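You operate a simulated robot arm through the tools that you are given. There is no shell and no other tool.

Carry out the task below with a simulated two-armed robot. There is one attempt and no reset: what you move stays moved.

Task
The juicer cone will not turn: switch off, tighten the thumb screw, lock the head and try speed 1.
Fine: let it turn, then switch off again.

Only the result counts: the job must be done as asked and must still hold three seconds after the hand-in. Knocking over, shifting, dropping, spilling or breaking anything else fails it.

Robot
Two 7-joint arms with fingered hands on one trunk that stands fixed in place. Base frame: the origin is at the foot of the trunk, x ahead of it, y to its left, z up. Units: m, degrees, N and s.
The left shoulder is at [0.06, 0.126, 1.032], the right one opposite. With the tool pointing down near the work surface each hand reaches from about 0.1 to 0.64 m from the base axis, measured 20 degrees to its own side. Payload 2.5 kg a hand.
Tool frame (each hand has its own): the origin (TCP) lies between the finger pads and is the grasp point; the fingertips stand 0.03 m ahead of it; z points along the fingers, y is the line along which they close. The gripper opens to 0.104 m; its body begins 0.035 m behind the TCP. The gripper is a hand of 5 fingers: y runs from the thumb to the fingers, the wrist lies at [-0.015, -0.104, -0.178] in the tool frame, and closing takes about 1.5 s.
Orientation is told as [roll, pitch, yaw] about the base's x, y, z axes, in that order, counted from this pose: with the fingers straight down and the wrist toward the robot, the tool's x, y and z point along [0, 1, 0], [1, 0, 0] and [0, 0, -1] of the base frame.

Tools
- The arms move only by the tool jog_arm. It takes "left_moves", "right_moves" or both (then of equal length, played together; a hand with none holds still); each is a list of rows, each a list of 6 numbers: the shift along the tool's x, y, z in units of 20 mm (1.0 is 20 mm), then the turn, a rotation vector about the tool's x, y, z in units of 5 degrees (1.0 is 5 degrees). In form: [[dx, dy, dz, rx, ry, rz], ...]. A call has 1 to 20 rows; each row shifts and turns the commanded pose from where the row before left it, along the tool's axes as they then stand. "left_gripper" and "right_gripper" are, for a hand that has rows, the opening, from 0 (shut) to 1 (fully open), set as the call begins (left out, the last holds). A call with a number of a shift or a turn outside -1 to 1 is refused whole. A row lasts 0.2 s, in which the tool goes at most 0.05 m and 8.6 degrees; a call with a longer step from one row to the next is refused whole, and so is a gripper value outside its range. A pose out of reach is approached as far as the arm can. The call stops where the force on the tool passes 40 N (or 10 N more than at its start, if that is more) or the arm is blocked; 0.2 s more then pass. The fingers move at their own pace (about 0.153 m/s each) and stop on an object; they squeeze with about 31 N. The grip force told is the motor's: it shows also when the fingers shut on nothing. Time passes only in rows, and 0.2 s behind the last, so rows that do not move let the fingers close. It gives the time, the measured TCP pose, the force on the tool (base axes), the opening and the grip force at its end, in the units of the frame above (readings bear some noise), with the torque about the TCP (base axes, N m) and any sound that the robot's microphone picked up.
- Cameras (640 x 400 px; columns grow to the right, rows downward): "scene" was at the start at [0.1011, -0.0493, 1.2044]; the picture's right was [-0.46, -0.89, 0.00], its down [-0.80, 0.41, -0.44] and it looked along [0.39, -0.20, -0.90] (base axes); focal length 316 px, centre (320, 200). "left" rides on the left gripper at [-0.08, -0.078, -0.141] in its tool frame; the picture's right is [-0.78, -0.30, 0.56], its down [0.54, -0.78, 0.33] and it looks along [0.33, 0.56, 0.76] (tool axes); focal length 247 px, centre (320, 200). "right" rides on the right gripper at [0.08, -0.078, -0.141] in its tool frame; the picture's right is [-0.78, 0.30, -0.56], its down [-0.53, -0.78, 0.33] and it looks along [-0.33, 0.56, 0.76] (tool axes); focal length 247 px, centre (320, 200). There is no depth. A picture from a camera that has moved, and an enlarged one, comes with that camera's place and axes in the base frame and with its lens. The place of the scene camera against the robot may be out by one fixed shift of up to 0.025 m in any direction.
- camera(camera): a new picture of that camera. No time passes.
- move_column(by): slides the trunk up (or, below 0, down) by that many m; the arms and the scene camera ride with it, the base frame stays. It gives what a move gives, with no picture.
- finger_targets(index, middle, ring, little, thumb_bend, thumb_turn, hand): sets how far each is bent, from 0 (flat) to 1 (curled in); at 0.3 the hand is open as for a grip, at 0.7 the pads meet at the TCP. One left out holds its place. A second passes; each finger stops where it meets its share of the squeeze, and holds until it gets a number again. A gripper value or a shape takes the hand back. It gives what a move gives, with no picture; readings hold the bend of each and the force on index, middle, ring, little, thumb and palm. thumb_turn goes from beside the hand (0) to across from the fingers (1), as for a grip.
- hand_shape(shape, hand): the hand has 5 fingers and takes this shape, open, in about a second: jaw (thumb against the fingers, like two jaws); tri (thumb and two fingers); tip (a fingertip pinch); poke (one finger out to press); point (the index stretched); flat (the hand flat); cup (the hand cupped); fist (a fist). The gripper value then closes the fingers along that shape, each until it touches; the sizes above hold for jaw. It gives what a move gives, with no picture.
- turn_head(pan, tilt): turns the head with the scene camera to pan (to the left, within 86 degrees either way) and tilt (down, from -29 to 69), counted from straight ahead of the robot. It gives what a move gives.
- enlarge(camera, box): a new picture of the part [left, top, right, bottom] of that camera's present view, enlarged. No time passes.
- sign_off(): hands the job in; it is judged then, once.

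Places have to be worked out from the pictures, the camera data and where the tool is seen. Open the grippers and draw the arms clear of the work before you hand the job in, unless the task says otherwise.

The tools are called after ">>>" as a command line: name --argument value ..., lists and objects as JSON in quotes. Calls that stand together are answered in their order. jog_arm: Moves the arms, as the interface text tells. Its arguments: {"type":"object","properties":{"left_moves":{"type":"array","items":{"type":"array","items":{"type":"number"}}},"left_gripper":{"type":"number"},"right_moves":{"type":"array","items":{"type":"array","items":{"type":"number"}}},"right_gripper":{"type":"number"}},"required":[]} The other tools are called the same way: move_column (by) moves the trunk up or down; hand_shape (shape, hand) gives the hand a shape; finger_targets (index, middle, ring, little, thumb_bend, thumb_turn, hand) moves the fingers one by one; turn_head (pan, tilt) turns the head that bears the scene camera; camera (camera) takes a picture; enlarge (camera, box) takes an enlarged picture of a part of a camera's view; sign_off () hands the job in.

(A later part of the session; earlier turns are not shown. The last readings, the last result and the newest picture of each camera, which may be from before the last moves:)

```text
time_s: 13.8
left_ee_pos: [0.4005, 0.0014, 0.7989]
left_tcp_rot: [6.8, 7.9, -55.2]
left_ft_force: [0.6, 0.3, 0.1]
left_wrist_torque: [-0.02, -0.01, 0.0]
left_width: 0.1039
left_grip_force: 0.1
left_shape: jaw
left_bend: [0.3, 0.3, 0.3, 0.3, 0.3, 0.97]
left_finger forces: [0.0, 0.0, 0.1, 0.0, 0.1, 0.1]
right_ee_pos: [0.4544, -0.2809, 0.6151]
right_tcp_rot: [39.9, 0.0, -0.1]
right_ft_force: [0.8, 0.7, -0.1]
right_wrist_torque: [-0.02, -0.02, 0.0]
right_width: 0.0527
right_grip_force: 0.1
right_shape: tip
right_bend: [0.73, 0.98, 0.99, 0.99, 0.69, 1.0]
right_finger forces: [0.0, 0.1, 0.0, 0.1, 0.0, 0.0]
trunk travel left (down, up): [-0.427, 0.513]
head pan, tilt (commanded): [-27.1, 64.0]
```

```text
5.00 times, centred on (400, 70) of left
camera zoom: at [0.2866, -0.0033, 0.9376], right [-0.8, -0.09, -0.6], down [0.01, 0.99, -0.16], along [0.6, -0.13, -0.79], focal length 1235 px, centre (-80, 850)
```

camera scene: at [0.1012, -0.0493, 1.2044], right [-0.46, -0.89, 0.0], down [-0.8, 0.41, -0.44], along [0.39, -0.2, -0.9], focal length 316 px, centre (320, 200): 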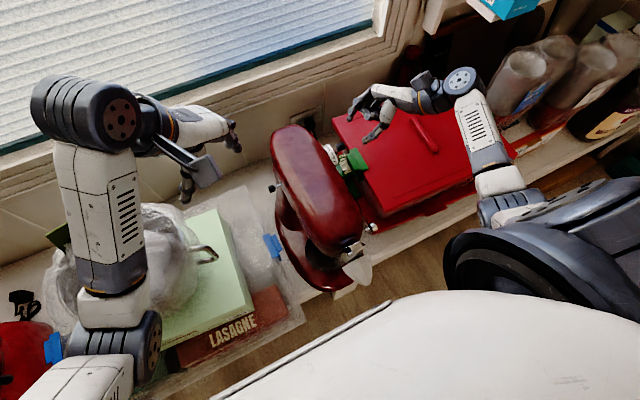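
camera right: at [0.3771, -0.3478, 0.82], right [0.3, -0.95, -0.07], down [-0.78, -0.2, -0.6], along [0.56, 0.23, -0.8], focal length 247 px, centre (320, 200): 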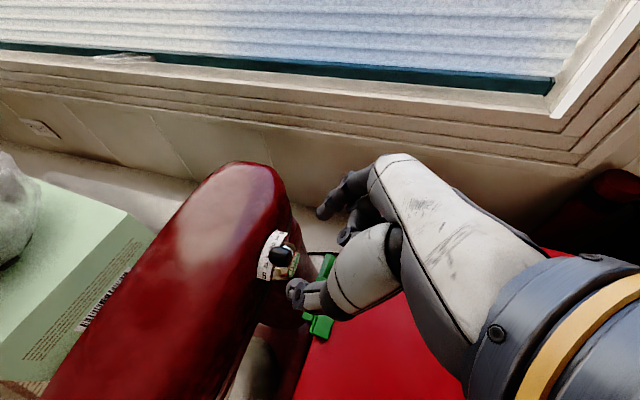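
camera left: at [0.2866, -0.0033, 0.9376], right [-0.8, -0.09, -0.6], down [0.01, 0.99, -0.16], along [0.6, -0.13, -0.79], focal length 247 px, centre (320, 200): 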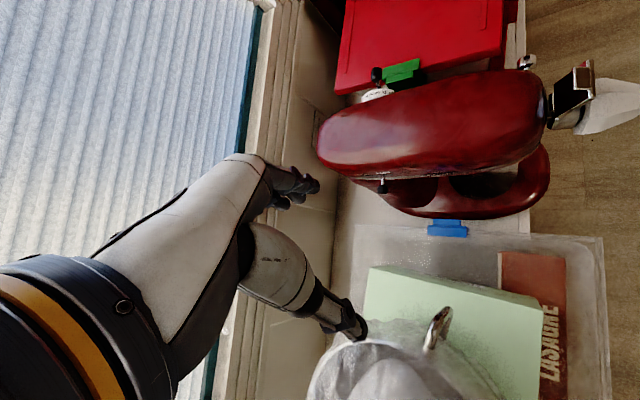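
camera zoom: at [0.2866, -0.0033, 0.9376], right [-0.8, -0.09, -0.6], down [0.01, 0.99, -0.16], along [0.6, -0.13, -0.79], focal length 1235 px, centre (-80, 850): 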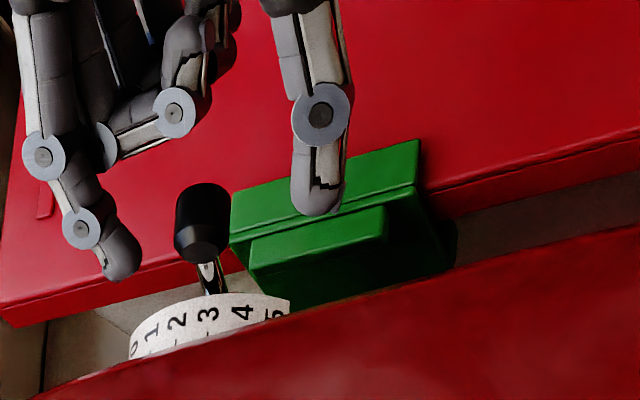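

The knob lies between the index and thumb. I'll advance 8 mm more for good overlap, then move +x so the thumb comes up to the knob.

>>> jog_arm --right_moves '[[0, 0, 0.4, 0, 0, 0], [0, 0.4, 0, 0, 0, 0], [0, 0.4, 0, 0, 0, 0], [0, 0.3, 0, 0, 0, 0]]'

>>> enlarge --camera "left" --box '[340, 30, 460, 110]'

>>> enlarge --camera "right" --box '[240, 180, 370, 330]'

```text
time_s: 14.8
left_ee_pos: [0.4005, 0.0021, 0.7983]
left_tcp_rot: [6.7, 7.9, -55.2]
left_ft_force: [-0.1, 0.7, -0.1]
left_wrist_torque: [-0.01, -0.01, -0.03]
left_width: 0.1039
left_grip_force: 0.1
left_shape: jaw
left_bend: [0.3, 0.3, 0.3, 0.3, 0.3, 0.97]
left_finger forces: [0.1, 0.1, 0.0, 0.0, 0.0, 0.0]
right_ee_pos: [0.4762, -0.2753, 0.6092]
right_tcp_rot: [40.1, 0.0, 0.1]
right_ft_force: [0.5, 0.0, 0.7]
right_wrist_torque: [0.02, 0.02, 0.01]
right_width: 0.0524
right_grip_force: 0.0
right_shape: tip
right_bend: [0.73, 0.98, 0.99, 0.99, 0.69, 1.0]
right_finger forces: [0.0, 0.0, 0.0, 0.1, 0.0, 0.0]
trunk travel left (down, up): [-0.427, 0.513]
head pan, tilt (commanded): [-27.1, 64.0]
```

```text
5.00 times, centred on (400, 70) of left
camera zoom: at [0.2866, -0.0033, 0.9376], right [-0.8, -0.09, -0.6], down [0.01, 0.99, -0.16], along [0.6, -0.13, -0.79], focal length 1235 px, centre (-80, 850)
```

zoom: 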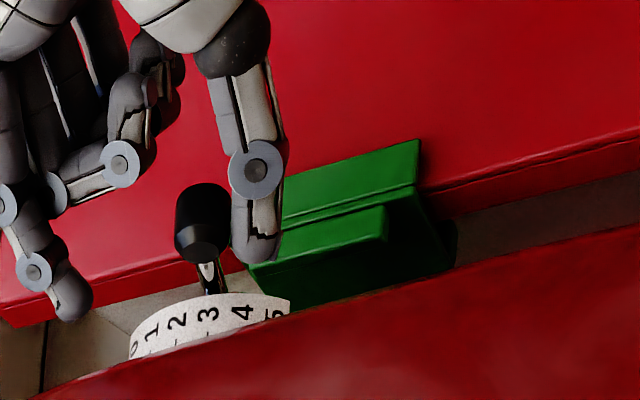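

```text
2.67 times, centred on (305, 255) of right
camera zoom: at [0.3977, -0.3047, 0.7681], right [0.3, -0.95, -0.07], down [-0.78, -0.2, -0.6], along [0.56, 0.23, -0.8], focal length 659 px, centre (360, 53)
```

zoom: 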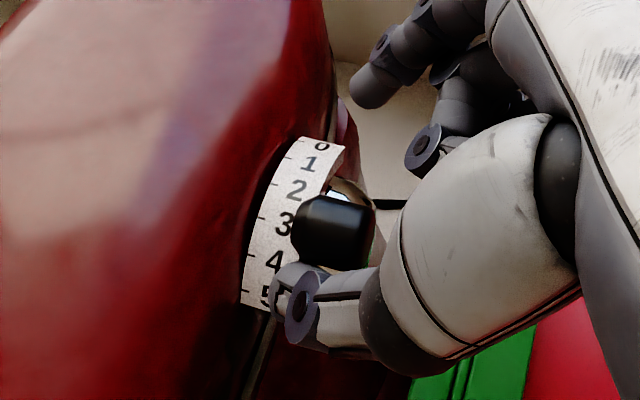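

The thumb is now beside the knob. I'll push +x in small steps, watching the force, to bring the lever toward 0.

>>> jog_arm --right_moves '[[0, 0.25, 0, 0, 0, 0], [0, 0.25, 0, 0, 0, 0], [0, 0.25, 0, 0, 0, 0], [0, 0.25, 0, 0, 0, 0]]'

>>> enlarge --camera "left" --box '[340, 30, 460, 110]'

>>> enlarge --camera "right" --box '[240, 180, 370, 330]'

```text
time_s: 15.8
left_ee_pos: [0.3999, 0.0016, 0.7985]
left_tcp_rot: [6.8, 7.8, -55.2]
left_ft_force: [0.2, 1.8, -0.6]
left_wrist_torque: [0.02, 0.03, -0.02]
left_width: 0.1037
left_grip_force: 0.0
left_shape: jaw
left_bend: [0.3, 0.3, 0.3, 0.3, 0.3, 0.97]
left_finger forces: [0.0, 0.0, 0.0, 0.0, 0.0, 0.0]
right_ee_pos: [0.4962, -0.2756, 0.6071]
right_tcp_rot: [39.9, 0.1, 0.0]
right_ft_force: [-0.5, 0.9, -0.2]
right_wrist_torque: [-0.01, 0.0, 0.0]
right_width: 0.0528
right_grip_force: 0.1
right_shape: tip
right_bend: [0.73, 0.98, 0.99, 0.99, 0.69, 1.0]
right_finger forces: [0.0, 0.0, 0.1, 0.1, 0.5, 0.0]
trunk travel left (down, up): [-0.427, 0.513]
head pan, tilt (commanded): [-27.1, 64.0]
```

```text
5.00 times, centred on (400, 70) of left
camera zoom: at [0.2866, -0.0033, 0.9376], right [-0.8, -0.09, -0.6], down [0.01, 0.99, -0.16], along [0.6, -0.13, -0.79], focal length 1235 px, centre (-80, 850)
```

zoom: 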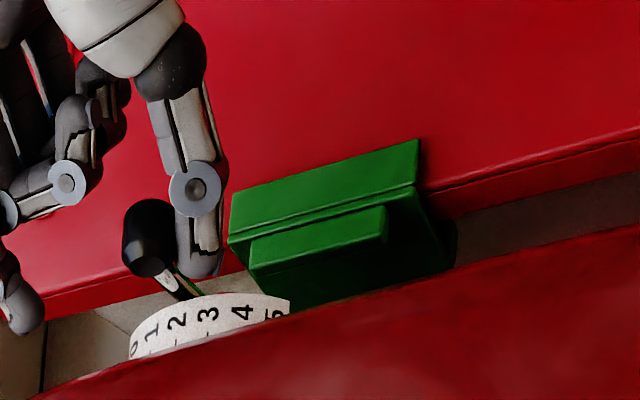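

```text
2.67 times, centred on (305, 255) of right
camera zoom: at [0.4181, -0.3059, 0.7674], right [0.3, -0.95, -0.07], down [-0.78, -0.2, -0.6], along [0.56, 0.23, -0.8], focal length 659 px, centre (360, 53)
```

zoom: 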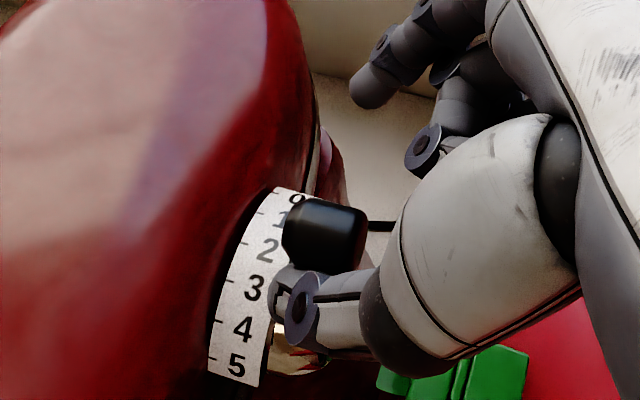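

The lever follows the thumb with hardly any force and now points near 1–1.5. I'll continue pushing toward 0 while dropping slightly with the arc.

>>> jog_arm --right_moves '[[-0.06, 0.25, 0.07, 0, 0, 0], [-0.06, 0.25, 0.07, 0, 0, 0], [-0.08, 0.25, 0.1, 0, 0, 0], [-0.08, 0.25, 0.1, 0, 0, 0]]'

>>> enlarge --camera "left" --box '[340, 30, 460, 110]'

>>> enlarge --camera "right" --box '[240, 180, 370, 330]'

```text
time_s: 16.8
left_ee_pos: [0.4017, 0.002, 0.7987]
left_tcp_rot: [6.8, 7.9, -55.2]
left_ft_force: [1.1, 0.8, -0.4]
left_wrist_torque: [-0.02, -0.01, 0.03]
left_width: 0.1038
left_grip_force: 0.1
left_shape: jaw
left_bend: [0.3, 0.3, 0.3, 0.3, 0.3, 0.97]
left_finger forces: [0.0, 0.1, 0.1, 0.0, 0.1, 0.0]
right_ee_pos: [0.5149, -0.2777, 0.6008]
right_tcp_rot: [40.0, 0.0, -0.1]
right_ft_force: [-0.6, -0.8, 1.2]
right_wrist_torque: [0.0, 0.05, 0.02]
right_width: 0.0532
right_grip_force: 0.1
right_shape: tip
right_bend: [0.73, 0.98, 0.99, 0.99, 0.69, 1.0]
right_finger forces: [0.1, 0.0, 0.1, 0.0, 1.5, 0.1]
trunk travel left (down, up): [-0.427, 0.513]
head pan, tilt (commanded): [-27.1, 64.0]
```

```text
5.00 times, centred on (400, 70) of left
camera zoom: at [0.2865, -0.0033, 0.9377], right [-0.8, -0.09, -0.6], down [0.01, 0.99, -0.16], along [0.6, -0.13, -0.79], focal length 1235 px, centre (-80, 850)
```

zoom: 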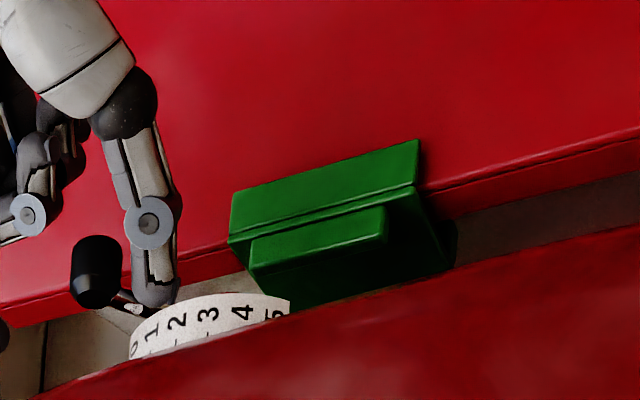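

```text
2.67 times, centred on (305, 255) of right
camera zoom: at [0.4383, -0.3058, 0.7596], right [0.3, -0.95, -0.07], down [-0.78, -0.2, -0.6], along [0.56, 0.23, -0.8], focal length 659 px, centre (360, 53)
```

zoom: 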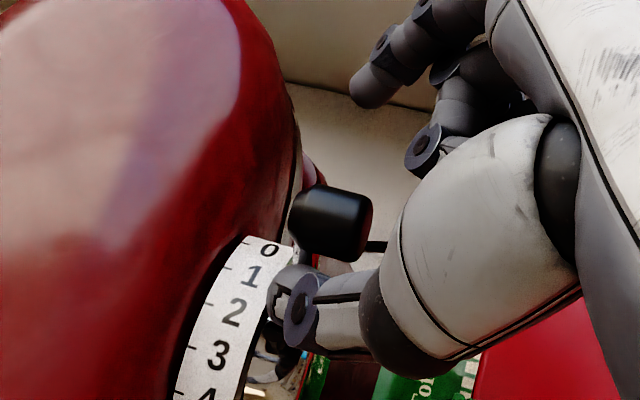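

The lever is close to 0. I'll push a bit further in 3 mm steps to find the stop.

>>> jog_arm --right_moves '[[-0.06, 0.15, 0.07, 0, 0, 0], [-0.06, 0.15, 0.07, 0, 0, 0], [-0.06, 0.15, 0.07, 0, 0, 0]]'

>>> enlarge --camera "right" --box '[240, 180, 370, 330]'

>>> enlarge --camera "left" --box '[340, 50, 400, 110]'

```text
time_s: 17.6
left_ee_pos: [0.401, 0.0018, 0.799]
left_tcp_rot: [6.7, 7.9, -55.2]
left_ft_force: [0.1, 0.0, -0.9]
left_wrist_torque: [-0.02, 0.0, -0.02]
left_width: 0.1041
left_grip_force: 0.1
left_shape: jaw
left_bend: [0.3, 0.3, 0.3, 0.3, 0.3, 0.97]
left_finger forces: [0.1, 0.0, 0.0, 0.0, 0.0, 0.1]
right_ee_pos: [0.5256, -0.2765, 0.5949]
right_tcp_rot: [39.9, -0.2, 0.0]
right_ft_force: [-3.0, -3.2, 5.9]
right_wrist_torque: [0.03, 0.27, 0.18]
right_width: 0.0557
right_grip_force: 0.1
right_shape: tip
right_bend: [0.73, 0.98, 0.99, 0.99, 0.67, 1.0]
right_finger forces: [0.1, 0.0, 0.0, 0.1, 7.7, 0.0]
trunk travel left (down, up): [-0.427, 0.513]
head pan, tilt (commanded): [-27.1, 64.0]
```

```text
2.67 times, centred on (305, 255) of right
camera zoom: at [0.4469, -0.3057, 0.7543], right [0.3, -0.95, -0.07], down [-0.78, -0.2, -0.6], along [0.56, 0.23, -0.8], focal length 659 px, centre (360, 53)
```

zoom: 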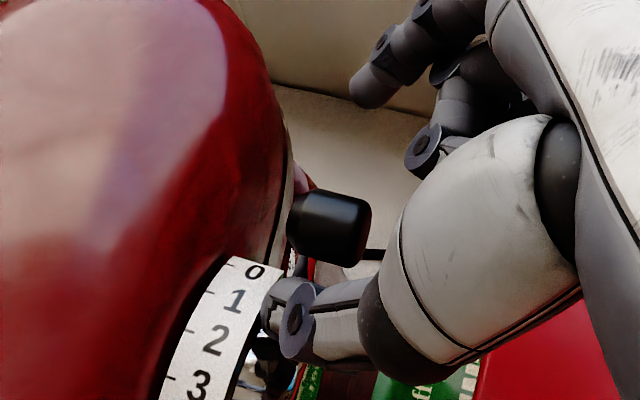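

```text
6.67 times, centred on (370, 80) of left
camera zoom: at [0.2862, -0.0033, 0.9379], right [-0.8, -0.09, -0.6], down [0.01, 0.99, -0.16], along [0.6, -0.13, -0.79], focal length 1646 px, centre (-13, 1000)
```

zoom: 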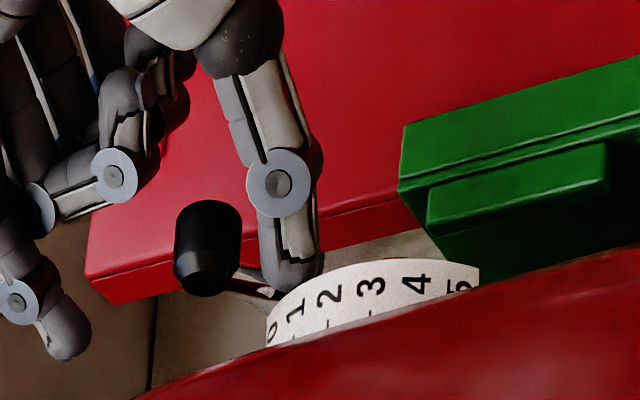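

The force rose to about 7 N, which looks like the end stop at 0. I'll back off in x and retreat along the fingers to check the lever freely.

>>> jog_arm --right_moves '[[0, -0.4, 0, 0, 0, 0], [0, -0.2, -0.6, 0, 0, 0], [0, 0, -1, 0, 0, 0], [0, 0, -1, 0, 0, 0], [0, 0, -1, 0, 0, 0]]'

>>> enlarge --camera "right" --box '[200, 180, 350, 330]'

>>> enlarge --camera "left" --box '[340, 50, 400, 110]'

>>> enlarge --camera "scene" --box '[310, 120, 380, 180]'

```text
time_s: 18.8
left_ee_pos: [0.401, 0.0024, 0.7975]
left_tcp_rot: [6.8, 7.9, -55.2]
left_ft_force: [-0.2, 0.6, -0.2]
left_wrist_torque: [0.0, 0.0, 0.0]
left_width: 0.1041
left_grip_force: 0.1
left_shape: jaw
left_bend: [0.3, 0.3, 0.3, 0.3, 0.3, 0.97]
left_finger forces: [0.0, 0.1, 0.0, 0.0, 0.0, 0.0]
right_ee_pos: [0.5128, -0.3226, 0.6495]
right_tcp_rot: [40.0, -0.1, 0.0]
right_ft_force: [-0.7, -0.6, -0.6]
right_wrist_torque: [-0.05, 0.0, -0.01]
right_width: 0.0524
right_grip_force: 0.1
right_shape: tip
right_bend: [0.73, 0.98, 0.99, 0.99, 0.7, 1.0]
right_finger forces: [0.0, 0.0, 0.0, 0.0, 0.1, 0.0]
trunk travel left (down, up): [-0.427, 0.513]
head pan, tilt (commanded): [-27.1, 64.0]
```

```text
2.67 times, centred on (275, 255) of right
camera zoom: at [0.4344, -0.3527, 0.8088], right [0.3, -0.95, -0.07], down [-0.78, -0.2, -0.6], along [0.56, 0.23, -0.8], focal length 659 px, centre (440, 53)
```

zoom: 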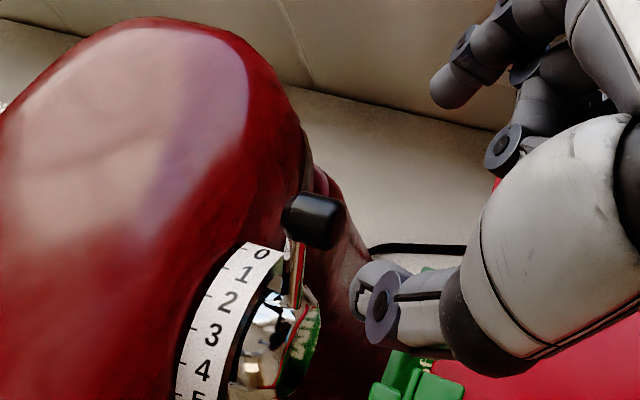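

```text
6.67 times, centred on (370, 80) of left
camera zoom: at [0.2866, -0.0033, 0.9376], right [-0.8, -0.09, -0.6], down [0.01, 0.99, -0.16], along [0.6, -0.13, -0.79], focal length 1646 px, centre (-13, 1000)
```

zoom: 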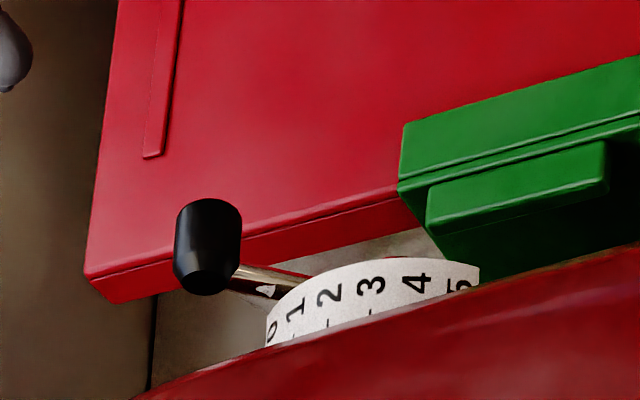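

```text
6.67 times, centred on (345, 150) of scene
camera zoom: at [0.1011, -0.0493, 1.2043], right [-0.46, -0.89, 0.0], down [-0.8, 0.41, -0.44], along [0.39, -0.2, -0.9], focal length 2108 px, centre (153, 533)
```

zoom: 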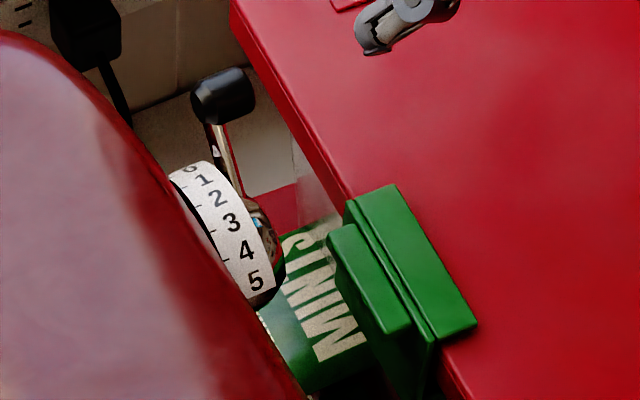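

The lever now rests at 0, so the mixer is off. Next is the thumb screw: I'll bring the right hand back along −x above the box lid, reduce the roll to 20°, and stop about 9 cm short of the screw.

>>> jog_arm --right_moves '[[0, -1, 0, 0, 0, 0], [0, -1, 0, 0, 0, 0], [0, -1, 0, 0, 0, 0], [0, -1, 0, 0, 0, 0], [0, -1, 0, 0, 0, 0], [0, -1, 0, 0, 0, 0], [0, -1, 0, 0, 0, 0], [0, -1, 0, 0, 0, 0], [0, -1, 0, 0, -1, 0], [0, -1, 0, 0, -1, 0], [0, -1, 0, 0, -1, 0], [0, -1, 0, 0, -1, 0], [0, 0, 0, 0, 0, 0]]'

>>> camera --camera "right"

>>> enlarge --camera "scene" --box '[320, 130, 480, 260]'

>>> enlarge --camera "left" --box '[440, 0, 640, 130]'

```text
time_s: 21.6
left_ee_pos: [0.4003, 0.0023, 0.7978]
left_tcp_rot: [6.7, 7.9, -55.2]
left_ft_force: [-0.8, -0.8, -0.6]
left_wrist_torque: [0.04, -0.04, -0.04]
left_width: 0.1038
left_grip_force: 0.1
left_shape: jaw
left_bend: [0.3, 0.3, 0.3, 0.3, 0.3, 0.97]
left_finger forces: [0.1, 0.0, 0.0, 0.1, 0.0, 0.1]
right_ee_pos: [0.2729, -0.3203, 0.6513]
right_tcp_rot: [19.9, 0.1, 0.1]
right_ft_force: [-0.3, 0.0, -0.1]
right_wrist_torque: [-0.03, 0.01, 0.0]
right_width: 0.0523
right_grip_force: 0.1
right_shape: tip
right_bend: [0.73, 0.98, 0.99, 0.99, 0.7, 1.0]
right_finger forces: [0.1, 0.0, 0.0, 0.0, 0.0, 0.1]
trunk travel left (down, up): [-0.427, 0.513]
head pan, tilt (commanded): [-27.1, 64.0]
```

```text
taken
camera right: at [0.1961, -0.2946, 0.8099], right [0.3, -0.92, 0.26], down [-0.78, -0.39, -0.49], along [0.56, -0.06, -0.83], focal length 247 px, centre (320, 200)
```

right: 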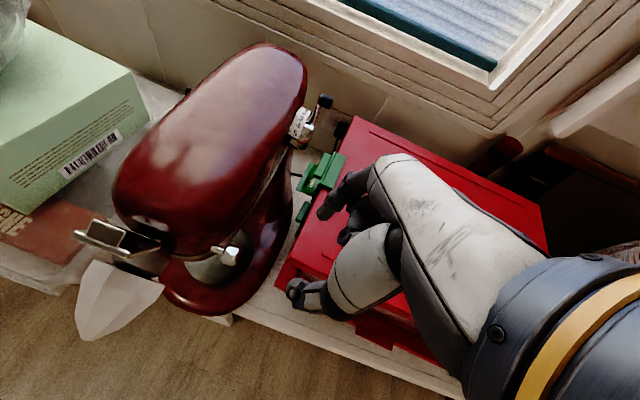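

```text
3.08 times, centred on (400, 195) of scene
camera zoom: at [0.101, -0.0492, 1.2044], right [-0.46, -0.89, 0.0], down [-0.8, 0.41, -0.44], along [0.39, -0.2, -0.9], focal length 973 px, centre (74, 215)
```

zoom: 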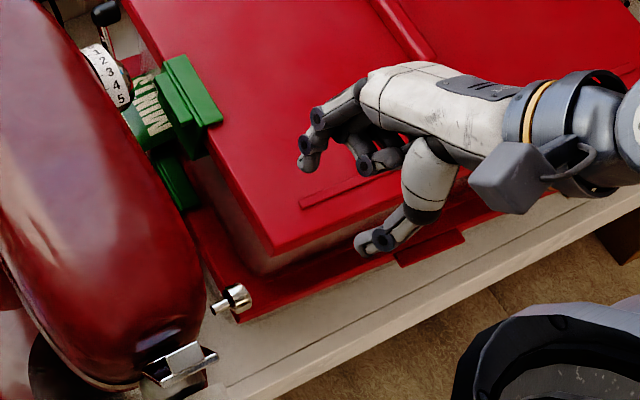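

```text
3.08 times, centred on (540, 65) of left
camera zoom: at [0.2865, -0.0033, 0.9377], right [-0.8, -0.09, -0.6], down [0.01, 0.99, -0.16], along [0.6, -0.13, -0.79], focal length 760 px, centre (-357, 615)
```

zoom: 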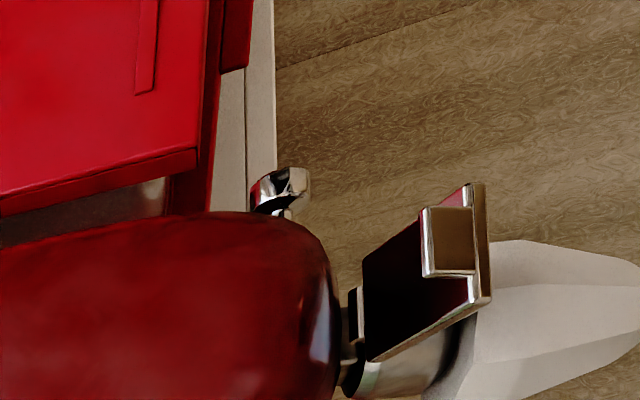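

I'll zoom in on the screw from this new viewpoint to refine its position before closing in.

>>> enlarge --camera "right" --box '[200, 235, 260, 275]'

>>> enlarge --camera "left" --box '[508, 44, 548, 76]'

```text
10.00 times, centred on (230, 255) of right
camera zoom: at [0.1961, -0.2946, 0.8099], right [0.3, -0.92, 0.26], down [-0.78, -0.39, -0.49], along [0.56, -0.06, -0.83], focal length 2470 px, centre (1220, -350)
```

zoom: 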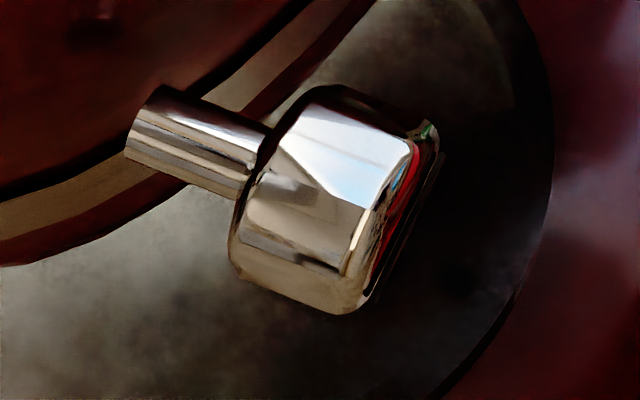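

```text
12.50 times, centred on (528, 60) of left
camera zoom: at [0.2865, -0.0033, 0.9377], right [-0.8, -0.09, -0.6], down [0.01, 0.99, -0.16], along [0.6, -0.13, -0.79], focal length 3087 px, centre (-2280, 1950)
```

zoom: 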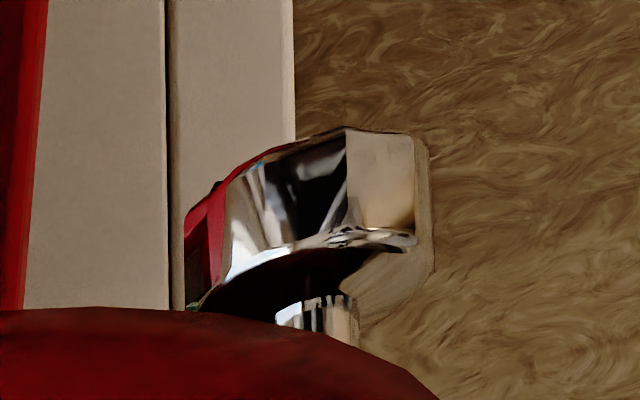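

The screw barrel centre is about [0.266,-0.246,0.552]. I'll line up sideways and then approach along the fingers, stopping a few cm short to check.

>>> jog_arm --right_moves '[[0.9, 0.08, 0, 0, 0, 0], [0.89, 0, 0, 0, 0, 0], [0, 0, 1, 0, 0, 0], [0, 0, 1, 0, 0, 0], [0, 0, 1, 0, 0, 0], [0, 0, 0.75, 0, 0, 0]]'

>>> camera --camera "right"

>>> enlarge --camera "scene" --box '[330, 170, 450, 260]'

>>> enlarge --camera "left" --box '[480, 0, 600, 100]'

```text
time_s: 23.0
left_ee_pos: [0.4012, 0.0015, 0.798]
left_tcp_rot: [6.8, 7.9, -55.3]
left_ft_force: [0.2, 0.3, 0.4]
left_wrist_torque: [0.01, 0.01, 0.05]
left_width: 0.1037
left_grip_force: 0.1
left_shape: jaw
left_bend: [0.3, 0.3, 0.3, 0.3, 0.3, 0.97]
left_finger forces: [0.0, 0.0, 0.0, 0.1, 0.0, 0.0]
right_ee_pos: [0.2741, -0.2624, 0.5934]
right_tcp_rot: [20.0, 0.0, 0.1]
right_ft_force: [-0.5, -0.1, 0.4]
right_wrist_torque: [0.02, -0.01, 0.0]
right_width: 0.0521
right_grip_force: 0.0
right_shape: tip
right_bend: [0.73, 0.98, 0.99, 0.99, 0.7, 1.0]
right_finger forces: [0.0, 0.0, 0.0, 0.0, 0.0, 0.0]
trunk travel left (down, up): [-0.427, 0.513]
head pan, tilt (commanded): [-27.1, 64.0]
```

```text
taken
camera right: at [0.1965, -0.2361, 0.753], right [0.3, -0.92, 0.26], down [-0.78, -0.39, -0.5], along [0.56, -0.05, -0.83], focal length 247 px, centre (320, 200)
```

right: 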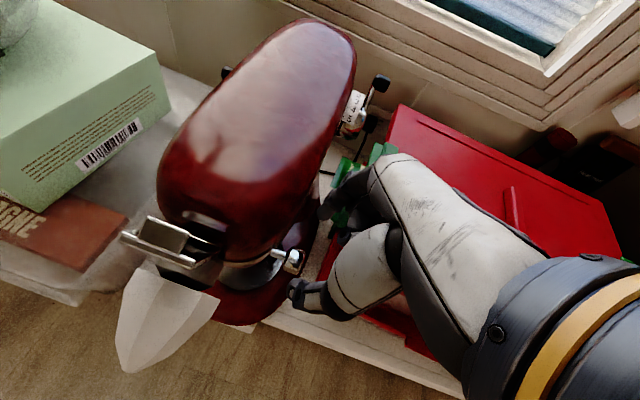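

```text
4.44 times, centred on (390, 215) of scene
camera zoom: at [0.1011, -0.0493, 1.2044], right [-0.46, -0.89, 0.0], down [-0.8, 0.41, -0.44], along [0.39, -0.2, -0.9], focal length 1405 px, centre (9, 133)
```

zoom: 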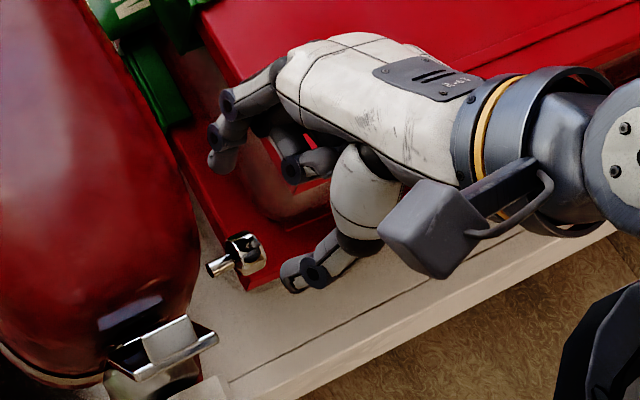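

```text
4.00 times, centred on (540, 50) of left
camera zoom: at [0.2866, -0.0033, 0.9376], right [-0.8, -0.09, -0.6], down [0.01, 0.99, -0.16], along [0.6, -0.13, -0.79], focal length 988 px, centre (-560, 800)
```

zoom: 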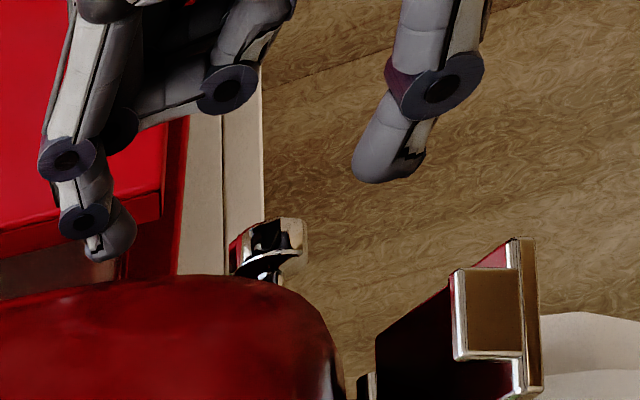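

The camera and pictures show the screw lined up between the index and thumb. I'll advance the last 4.4 cm.

>>> jog_arm --right_moves '[[0, 0, 0.55, 0, 0, 0], [0, 0, 0.55, 0, 0, 0], [0, 0, 0.55, 0, 0, 0], [0, 0, 0.55, 0, 0, 0]]'

>>> enlarge --camera "left" --box '[480, 0, 600, 100]'

>>> enlarge --camera "scene" --box '[330, 170, 450, 260]'

>>> enlarge --camera "right" --box '[230, 200, 350, 340]'

```text
time_s: 24.0
left_ee_pos: [0.4009, 0.0006, 0.7983]
left_tcp_rot: [6.8, 7.9, -55.2]
left_ft_force: [0.7, -1.0, 0.2]
left_wrist_torque: [-0.02, -0.04, -0.01]
left_width: 0.1036
left_grip_force: 0.0
left_shape: jaw
left_bend: [0.3, 0.3, 0.3, 0.3, 0.3, 0.97]
left_finger forces: [0.1, 0.1, 0.0, 0.1, 0.0, 0.0]
right_ee_pos: [0.2743, -0.2483, 0.5493]
right_tcp_rot: [19.9, -0.1, 0.1]
right_ft_force: [-1.0, 0.8, -0.1]
right_wrist_torque: [0.03, -0.01, -0.02]
right_width: 0.052
right_grip_force: 0.1
right_shape: tip
right_bend: [0.73, 0.98, 0.99, 0.99, 0.7, 1.0]
right_finger forces: [0.5, 0.1, 0.1, 0.0, 0.1, 0.0]
trunk travel left (down, up): [-0.427, 0.513]
head pan, tilt (commanded): [-27.1, 64.0]
```

```text
4.00 times, centred on (540, 50) of left
camera zoom: at [0.2866, -0.0033, 0.9377], right [-0.8, -0.09, -0.6], down [0.01, 0.99, -0.16], along [0.6, -0.13, -0.79], focal length 988 px, centre (-560, 800)
```

zoom: 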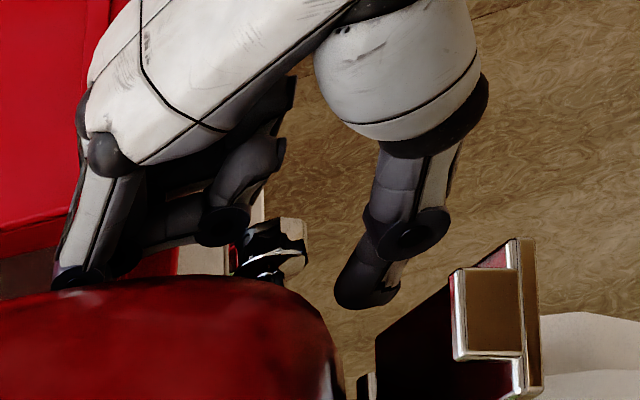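

```text
4.44 times, centred on (390, 215) of scene
camera zoom: at [0.1011, -0.0493, 1.2044], right [-0.46, -0.89, 0.0], down [-0.8, 0.41, -0.44], along [0.39, -0.2, -0.9], focal length 1405 px, centre (9, 133)
```

zoom: 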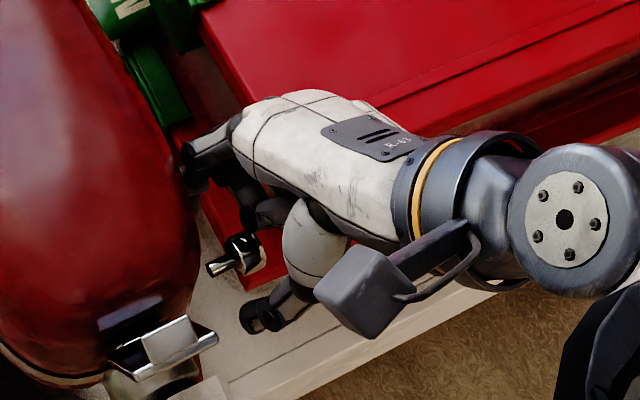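

```text
2.86 times, centred on (290, 270) of right
camera zoom: at [0.1968, -0.2209, 0.7096], right [0.3, -0.92, 0.26], down [-0.78, -0.39, -0.5], along [0.56, -0.06, -0.83], focal length 706 px, centre (406, 0)
```

zoom: 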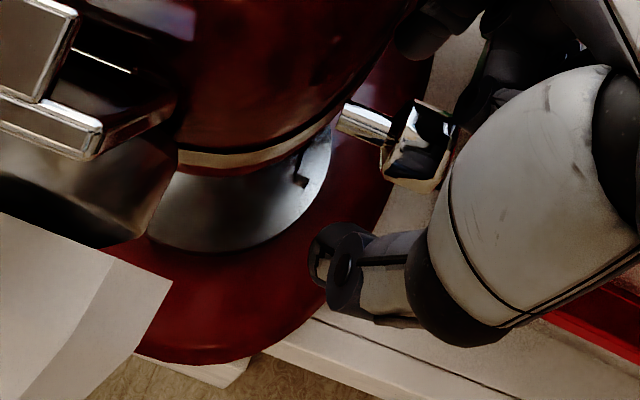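

The index reads 0.5 N and appears close to the head's side. I'll draw back 12 mm along the fingers to pinch with the tips instead, then close gradually.

>>> jog_arm --right_moves '[[0, 0, -0.6, 0, 0, 0], [0, 0, 0, 0, 0, 0], [0, 0, 0, 0, 0, 0]]' --right_gripper 0.38

>>> enlarge --camera "left" --box '[480, 0, 600, 100]'

>>> enlarge --camera "scene" --box '[330, 190, 410, 250]'

>>> enlarge --camera "right" --box '[230, 200, 350, 340]'

```text
time_s: 24.8
left_ee_pos: [0.4011, 0.002, 0.7984]
left_tcp_rot: [6.7, 7.9, -55.2]
left_ft_force: [-0.5, 0.7, -1.6]
left_wrist_torque: [0.0, 0.01, 0.03]
left_width: 0.1038
left_grip_force: 0.1
left_shape: jaw
left_bend: [0.3, 0.3, 0.3, 0.3, 0.3, 0.97]
left_finger forces: [0.0, 0.1, 0.0, 0.0, 0.0, 0.0]
right_ee_pos: [0.2741, -0.2524, 0.5612]
right_tcp_rot: [19.9, 0.0, 0.0]
right_ft_force: [-0.9, 0.7, -0.1]
right_wrist_torque: [-0.03, 0.02, 0.0]
right_width: 0.04
right_grip_force: 0.0
right_shape: tip
right_bend: [0.73, 0.98, 0.99, 0.99, 0.73, 1.0]
right_finger forces: [0.1, 0.0, 0.1, 0.0, 0.1, 0.0]
trunk travel left (down, up): [-0.427, 0.513]
head pan, tilt (commanded): [-27.1, 64.0]
```

```text
4.00 times, centred on (540, 50) of left
camera zoom: at [0.2866, -0.0033, 0.9376], right [-0.8, -0.09, -0.6], down [0.01, 0.99, -0.16], along [0.6, -0.13, -0.79], focal length 988 px, centre (-560, 800)
```

zoom: 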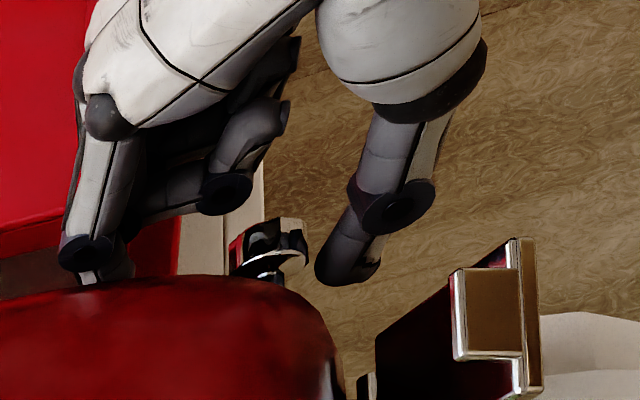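

```text
6.67 times, centred on (370, 220) of scene
camera zoom: at [0.1011, -0.0493, 1.2044], right [-0.46, -0.89, 0.0], down [-0.8, 0.41, -0.44], along [0.39, -0.2, -0.9], focal length 2108 px, centre (-13, 67)
```

zoom: 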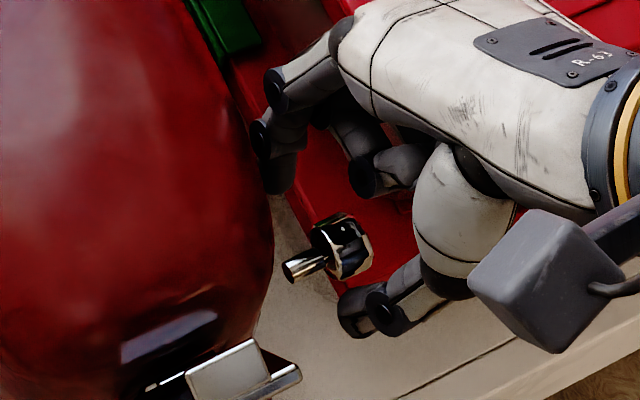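

```text
2.86 times, centred on (290, 270) of right
camera zoom: at [0.1968, -0.225, 0.7207], right [0.3, -0.92, 0.26], down [-0.78, -0.39, -0.49], along [0.56, -0.05, -0.83], focal length 706 px, centre (406, 0)
```

zoom: 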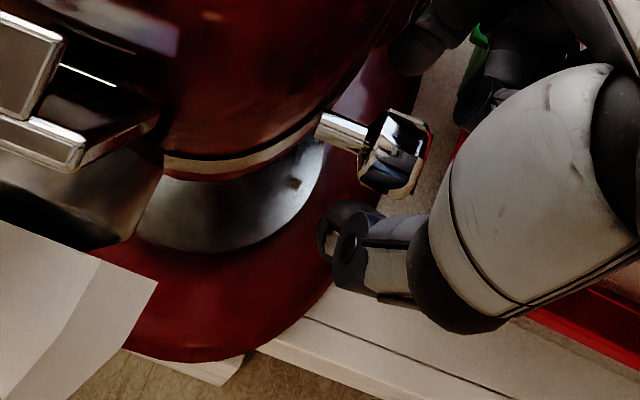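

The index stays bent at 0.73 while the thumb closes, so I'll shift the hand 6 mm toward −x with the thumb opened slightly. Then the index pad nears the screw before closing.

>>> jog_arm --right_moves '[[0, -0.15, 0, 0, 0, 0], [0, -0.15, 0, 0, 0, 0], [0, 0, 0, 0, 0, 0]]' --right_gripper 0.42

>>> enlarge --camera "scene" --box '[330, 190, 410, 250]'

```text
time_s: 25.6
left_ee_pos: [0.4002, 0.002, 0.7971]
left_tcp_rot: [6.8, 7.9, -55.2]
left_ft_force: [-0.1, -0.9, -0.3]
left_wrist_torque: [0.0, 0.0, 0.01]
left_width: 0.1036
left_grip_force: 0.3
left_shape: jaw
left_bend: [0.3, 0.3, 0.3, 0.3, 0.3, 0.97]
left_finger forces: [0.0, 0.1, 0.0, 0.1, 0.0, 0.0]
right_ee_pos: [0.2687, -0.252, 0.5609]
right_tcp_rot: [20.1, -0.1, 0.0]
right_ft_force: [0.4, -0.5, -0.8]
right_wrist_torque: [-0.02, 0.02, 0.01]
right_width: 0.0432
right_grip_force: 0.1
right_shape: tip
right_bend: [0.73, 0.98, 0.99, 0.99, 0.72, 1.0]
right_finger forces: [0.0, 0.0, 0.1, 0.0, 0.0, 0.1]
trunk travel left (down, up): [-0.427, 0.513]
head pan, tilt (commanded): [-27.1, 64.0]
```

```text
6.67 times, centred on (370, 220) of scene
camera zoom: at [0.1011, -0.0493, 1.2044], right [-0.46, -0.89, 0.0], down [-0.8, 0.41, -0.44], along [0.39, -0.2, -0.9], focal length 2108 px, centre (-13, 67)
```

zoom: 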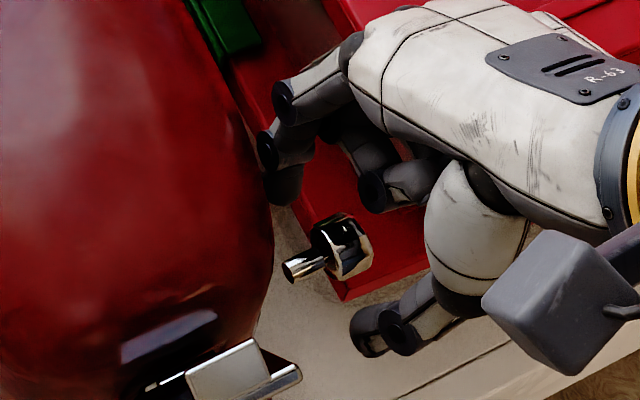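

The index pad still sits about 7 mm from the screw and slightly too far inward. I'll shift −7 mm in x and −4 mm in y, then close the pinch.

>>> jog_arm --right_moves '[[-0.1, -0.18, -0.04, 0, 0, 0], [-0.09, -0.17, -0.03, 0, 0, 0], [0, 0, 0, 0, 0, 0]]'

>>> enlarge --camera "scene" --box '[330, 190, 410, 250]'

>>> enlarge --camera "right" --box '[230, 200, 350, 340]'

```text
time_s: 26.4
left_ee_pos: [0.4009, 0.0019, 0.7984]
left_tcp_rot: [6.8, 7.9, -55.1]
left_ft_force: [0.2, 0.2, -0.1]
left_wrist_torque: [0.0, 0.01, 0.04]
left_width: 0.1038
left_grip_force: 0.1
left_shape: jaw
left_bend: [0.3, 0.3, 0.3, 0.3, 0.3, 0.97]
left_finger forces: [0.1, 0.0, 0.1, 0.0, 0.0, 0.0]
right_ee_pos: [0.2612, -0.2551, 0.5606]
right_tcp_rot: [20.0, 0.1, -0.1]
right_ft_force: [-0.4, 0.5, 0.7]
right_wrist_torque: [-0.01, 0.0, -0.02]
right_width: 0.0434
right_grip_force: 0.0
right_shape: tip
right_bend: [0.73, 0.98, 0.99, 0.99, 0.72, 1.0]
right_finger forces: [0.0, 0.0, 0.0, 0.0, 0.0, 0.0]
trunk travel left (down, up): [-0.427, 0.513]
head pan, tilt (commanded): [-27.1, 64.0]
```

```text
6.67 times, centred on (370, 220) of scene
camera zoom: at [0.1011, -0.0493, 1.2044], right [-0.46, -0.89, 0.0], down [-0.8, 0.41, -0.44], along [0.39, -0.2, -0.9], focal length 2108 px, centre (-13, 67)
```

zoom: 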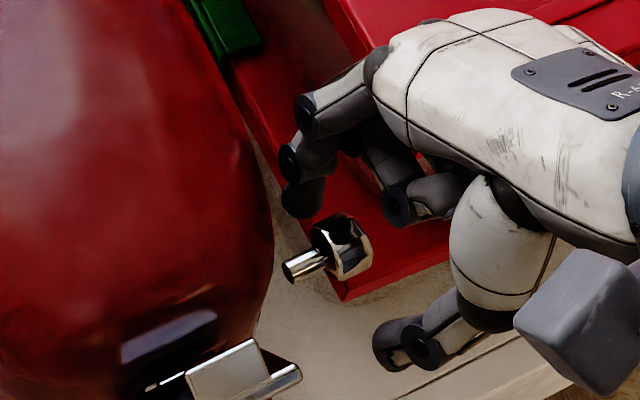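

```text
2.86 times, centred on (290, 270) of right
camera zoom: at [0.1832, -0.229, 0.721], right [0.3, -0.92, 0.26], down [-0.78, -0.39, -0.5], along [0.56, -0.05, -0.83], focal length 706 px, centre (406, 0)
```

zoom: 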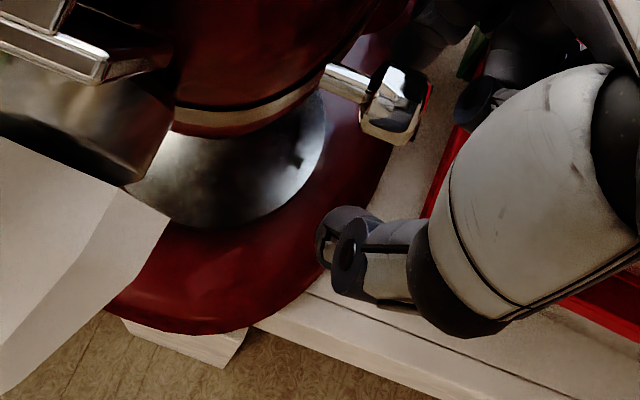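

The index is now next to the screw and lined up. I'll close the pinch and let the fingers settle.

>>> jog_arm --right_moves '[[0, 0, 0, 0, 0, 0], [0, 0, 0, 0, 0, 0], [0, 0, 0, 0, 0, 0], [0, 0, 0, 0, 0, 0], [0, 0, 0, 0, 0, 0]]' --right_gripper 0

>>> enlarge --camera "scene" --box '[330, 190, 410, 250]'

>>> enlarge --camera "right" --box '[230, 200, 350, 340]'

>>> enlarge --camera "left" --box '[480, 0, 600, 100]'

```text
time_s: 27.6
left_ee_pos: [0.4013, 0.0022, 0.7989]
left_tcp_rot: [6.7, 7.9, -55.3]
left_ft_force: [0.0, 1.3, -1.0]
left_wrist_torque: [0.02, 0.02, 0.0]
left_width: 0.104
left_grip_force: 0.1
left_shape: jaw
left_bend: [0.3, 0.3, 0.3, 0.3, 0.3, 0.97]
left_finger forces: [0.0, 0.0, 0.0, 0.0, 0.0, 0.0]
right_ee_pos: [0.2608, -0.2557, 0.5608]
right_tcp_rot: [19.9, 0.2, 0.1]
right_ft_force: [-1.5, 0.1, -14.7]
right_wrist_torque: [-0.11, 0.1, -0.03]
right_width: 0.0094
right_grip_force: 31.1
right_shape: tip
right_bend: [0.73, 1.0, 1.0, 1.0, 0.72, 1.0]
right_finger forces: [27.5, 0.1, 0.1, 0.0, 27.7, 0.0]
trunk travel left (down, up): [-0.427, 0.513]
head pan, tilt (commanded): [-27.1, 64.0]
```

```text
6.67 times, centred on (370, 220) of scene
camera zoom: at [0.1016, -0.0498, 1.2043], right [-0.46, -0.89, 0.0], down [-0.8, 0.41, -0.44], along [0.39, -0.2, -0.9], focal length 2108 px, centre (-13, 67)
```

zoom: 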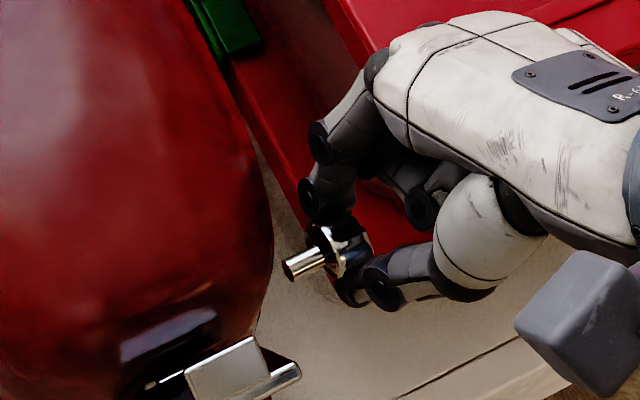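

```text
2.86 times, centred on (290, 270) of right
camera zoom: at [0.183, -0.2293, 0.7203], right [0.3, -0.92, 0.26], down [-0.78, -0.39, -0.49], along [0.55, -0.05, -0.83], focal length 706 px, centre (406, 0)
```

zoom: 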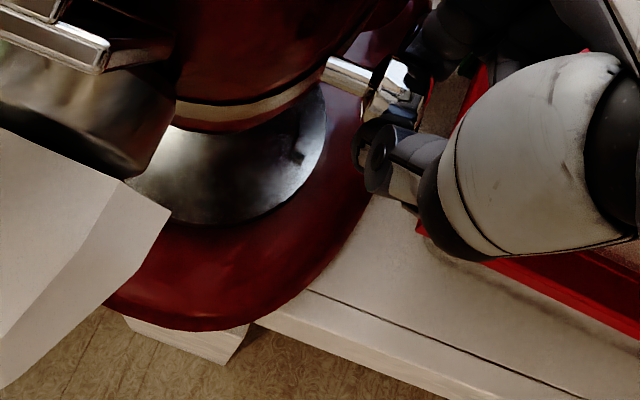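

```text
4.00 times, centred on (540, 50) of left
camera zoom: at [0.287, -0.0037, 0.9374], right [-0.8, -0.09, -0.6], down [0.01, 0.99, -0.16], along [0.6, -0.13, -0.79], focal length 988 px, centre (-560, 800)
```

zoom: 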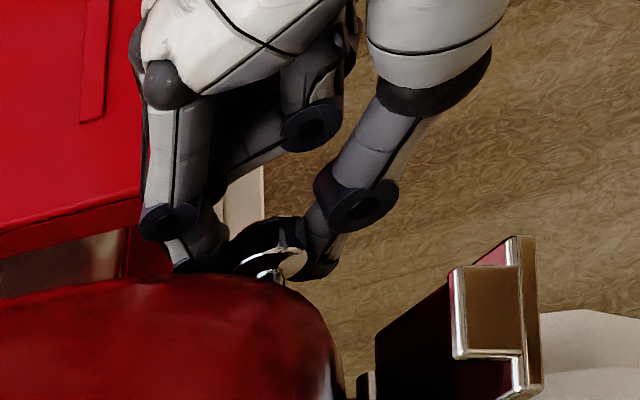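

The pinch holds the screw with 27 N on each finger, but the tool is pulled down 15 N, so the pads are below the screw's middle. I'll open a little, raise 7 mm and regrip.

>>> jog_arm --right_moves '[[0, 0, 0, 0, 0, 0], [0, 0, 0, 0, 0, 0], [0.06, 0, -0.17, 0, 0, 0], [0.06, 0, -0.17, 0, 0, 0]]' --right_gripper 0.35

>>> jog_arm --right_moves '[[0, 0, 0, 0, 0, 0], [0, 0, 0, 0, 0, 0], [0, 0, 0, 0, 0, 0], [0, 0, 0, 0, 0, 0], [0, 0, 0, 0, 0, 0]]' --right_gripper 0

>>> enlarge --camera "scene" --box '[330, 190, 410, 250]'

```text
time_s: 28.6
left_ee_pos: [0.4, 0.0012, 0.798]
left_tcp_rot: [6.8, 7.9, -55.2]
left_ft_force: [1.0, -0.2, 0.1]
left_wrist_torque: [-0.02, 0.02, -0.01]
left_width: 0.1036
left_grip_force: 0.1
left_shape: jaw
left_bend: [0.3, 0.3, 0.3, 0.3, 0.3, 0.97]
left_finger forces: [0.0, 0.0, 0.0, 0.1, 0.0, 0.0]
right_ee_pos: [0.2624, -0.2564, 0.5693]
right_tcp_rot: [20.0, -0.1, 0.0]
right_ft_force: [0.6, 0.4, 0.1]
right_wrist_torque: [0.04, 0.01, 0.03]
right_width: 0.0362
right_grip_force: 0.0
right_shape: tip
right_bend: [0.73, 0.98, 0.99, 0.99, 0.73, 1.0]
right_finger forces: [0.0, 0.1, 0.0, 0.1, 0.0, 0.0]
trunk travel left (down, up): [-0.427, 0.513]
head pan, tilt (commanded): [-27.1, 64.0]
```

```text
time_s: 29.8
left_ee_pos: [0.401, 0.0015, 0.8]
left_tcp_rot: [6.9, 7.9, -55.2]
left_ft_force: [-0.6, 0.7, -0.4]
left_wrist_torque: [-0.01, 0.0, 0.02]
left_width: 0.1038
left_grip_force: 0.0
left_shape: jaw
left_bend: [0.3, 0.3, 0.3, 0.3, 0.3, 0.97]
left_finger forces: [0.0, 0.0, 0.1, 0.0, 0.0, 0.1]
right_ee_pos: [0.2607, -0.2553, 0.568]
right_tcp_rot: [19.9, 0.2, 0.0]
right_ft_force: [-0.7, 0.3, -4.2]
right_wrist_torque: [-0.08, 0.04, -0.02]
right_width: 0.0141
right_grip_force: 30.8
right_shape: tip
right_bend: [0.73, 1.0, 1.0, 1.0, 0.73, 1.0]
right_finger forces: [26.8, 0.0, 0.1, 0.0, 27.3, 0.1]
trunk travel left (down, up): [-0.427, 0.513]
head pan, tilt (commanded): [-27.1, 64.0]
```

```text
6.67 times, centred on (370, 220) of scene
camera zoom: at [0.1013, -0.0494, 1.2043], right [-0.46, -0.89, 0.0], down [-0.8, 0.41, -0.44], along [0.39, -0.2, -0.9], focal length 2108 px, centre (-13, 67)
```

zoom: 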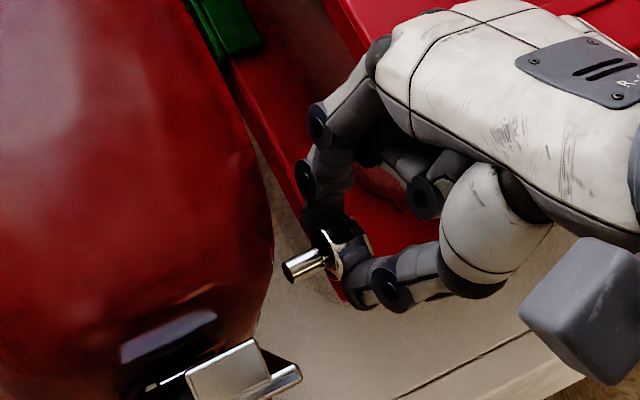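

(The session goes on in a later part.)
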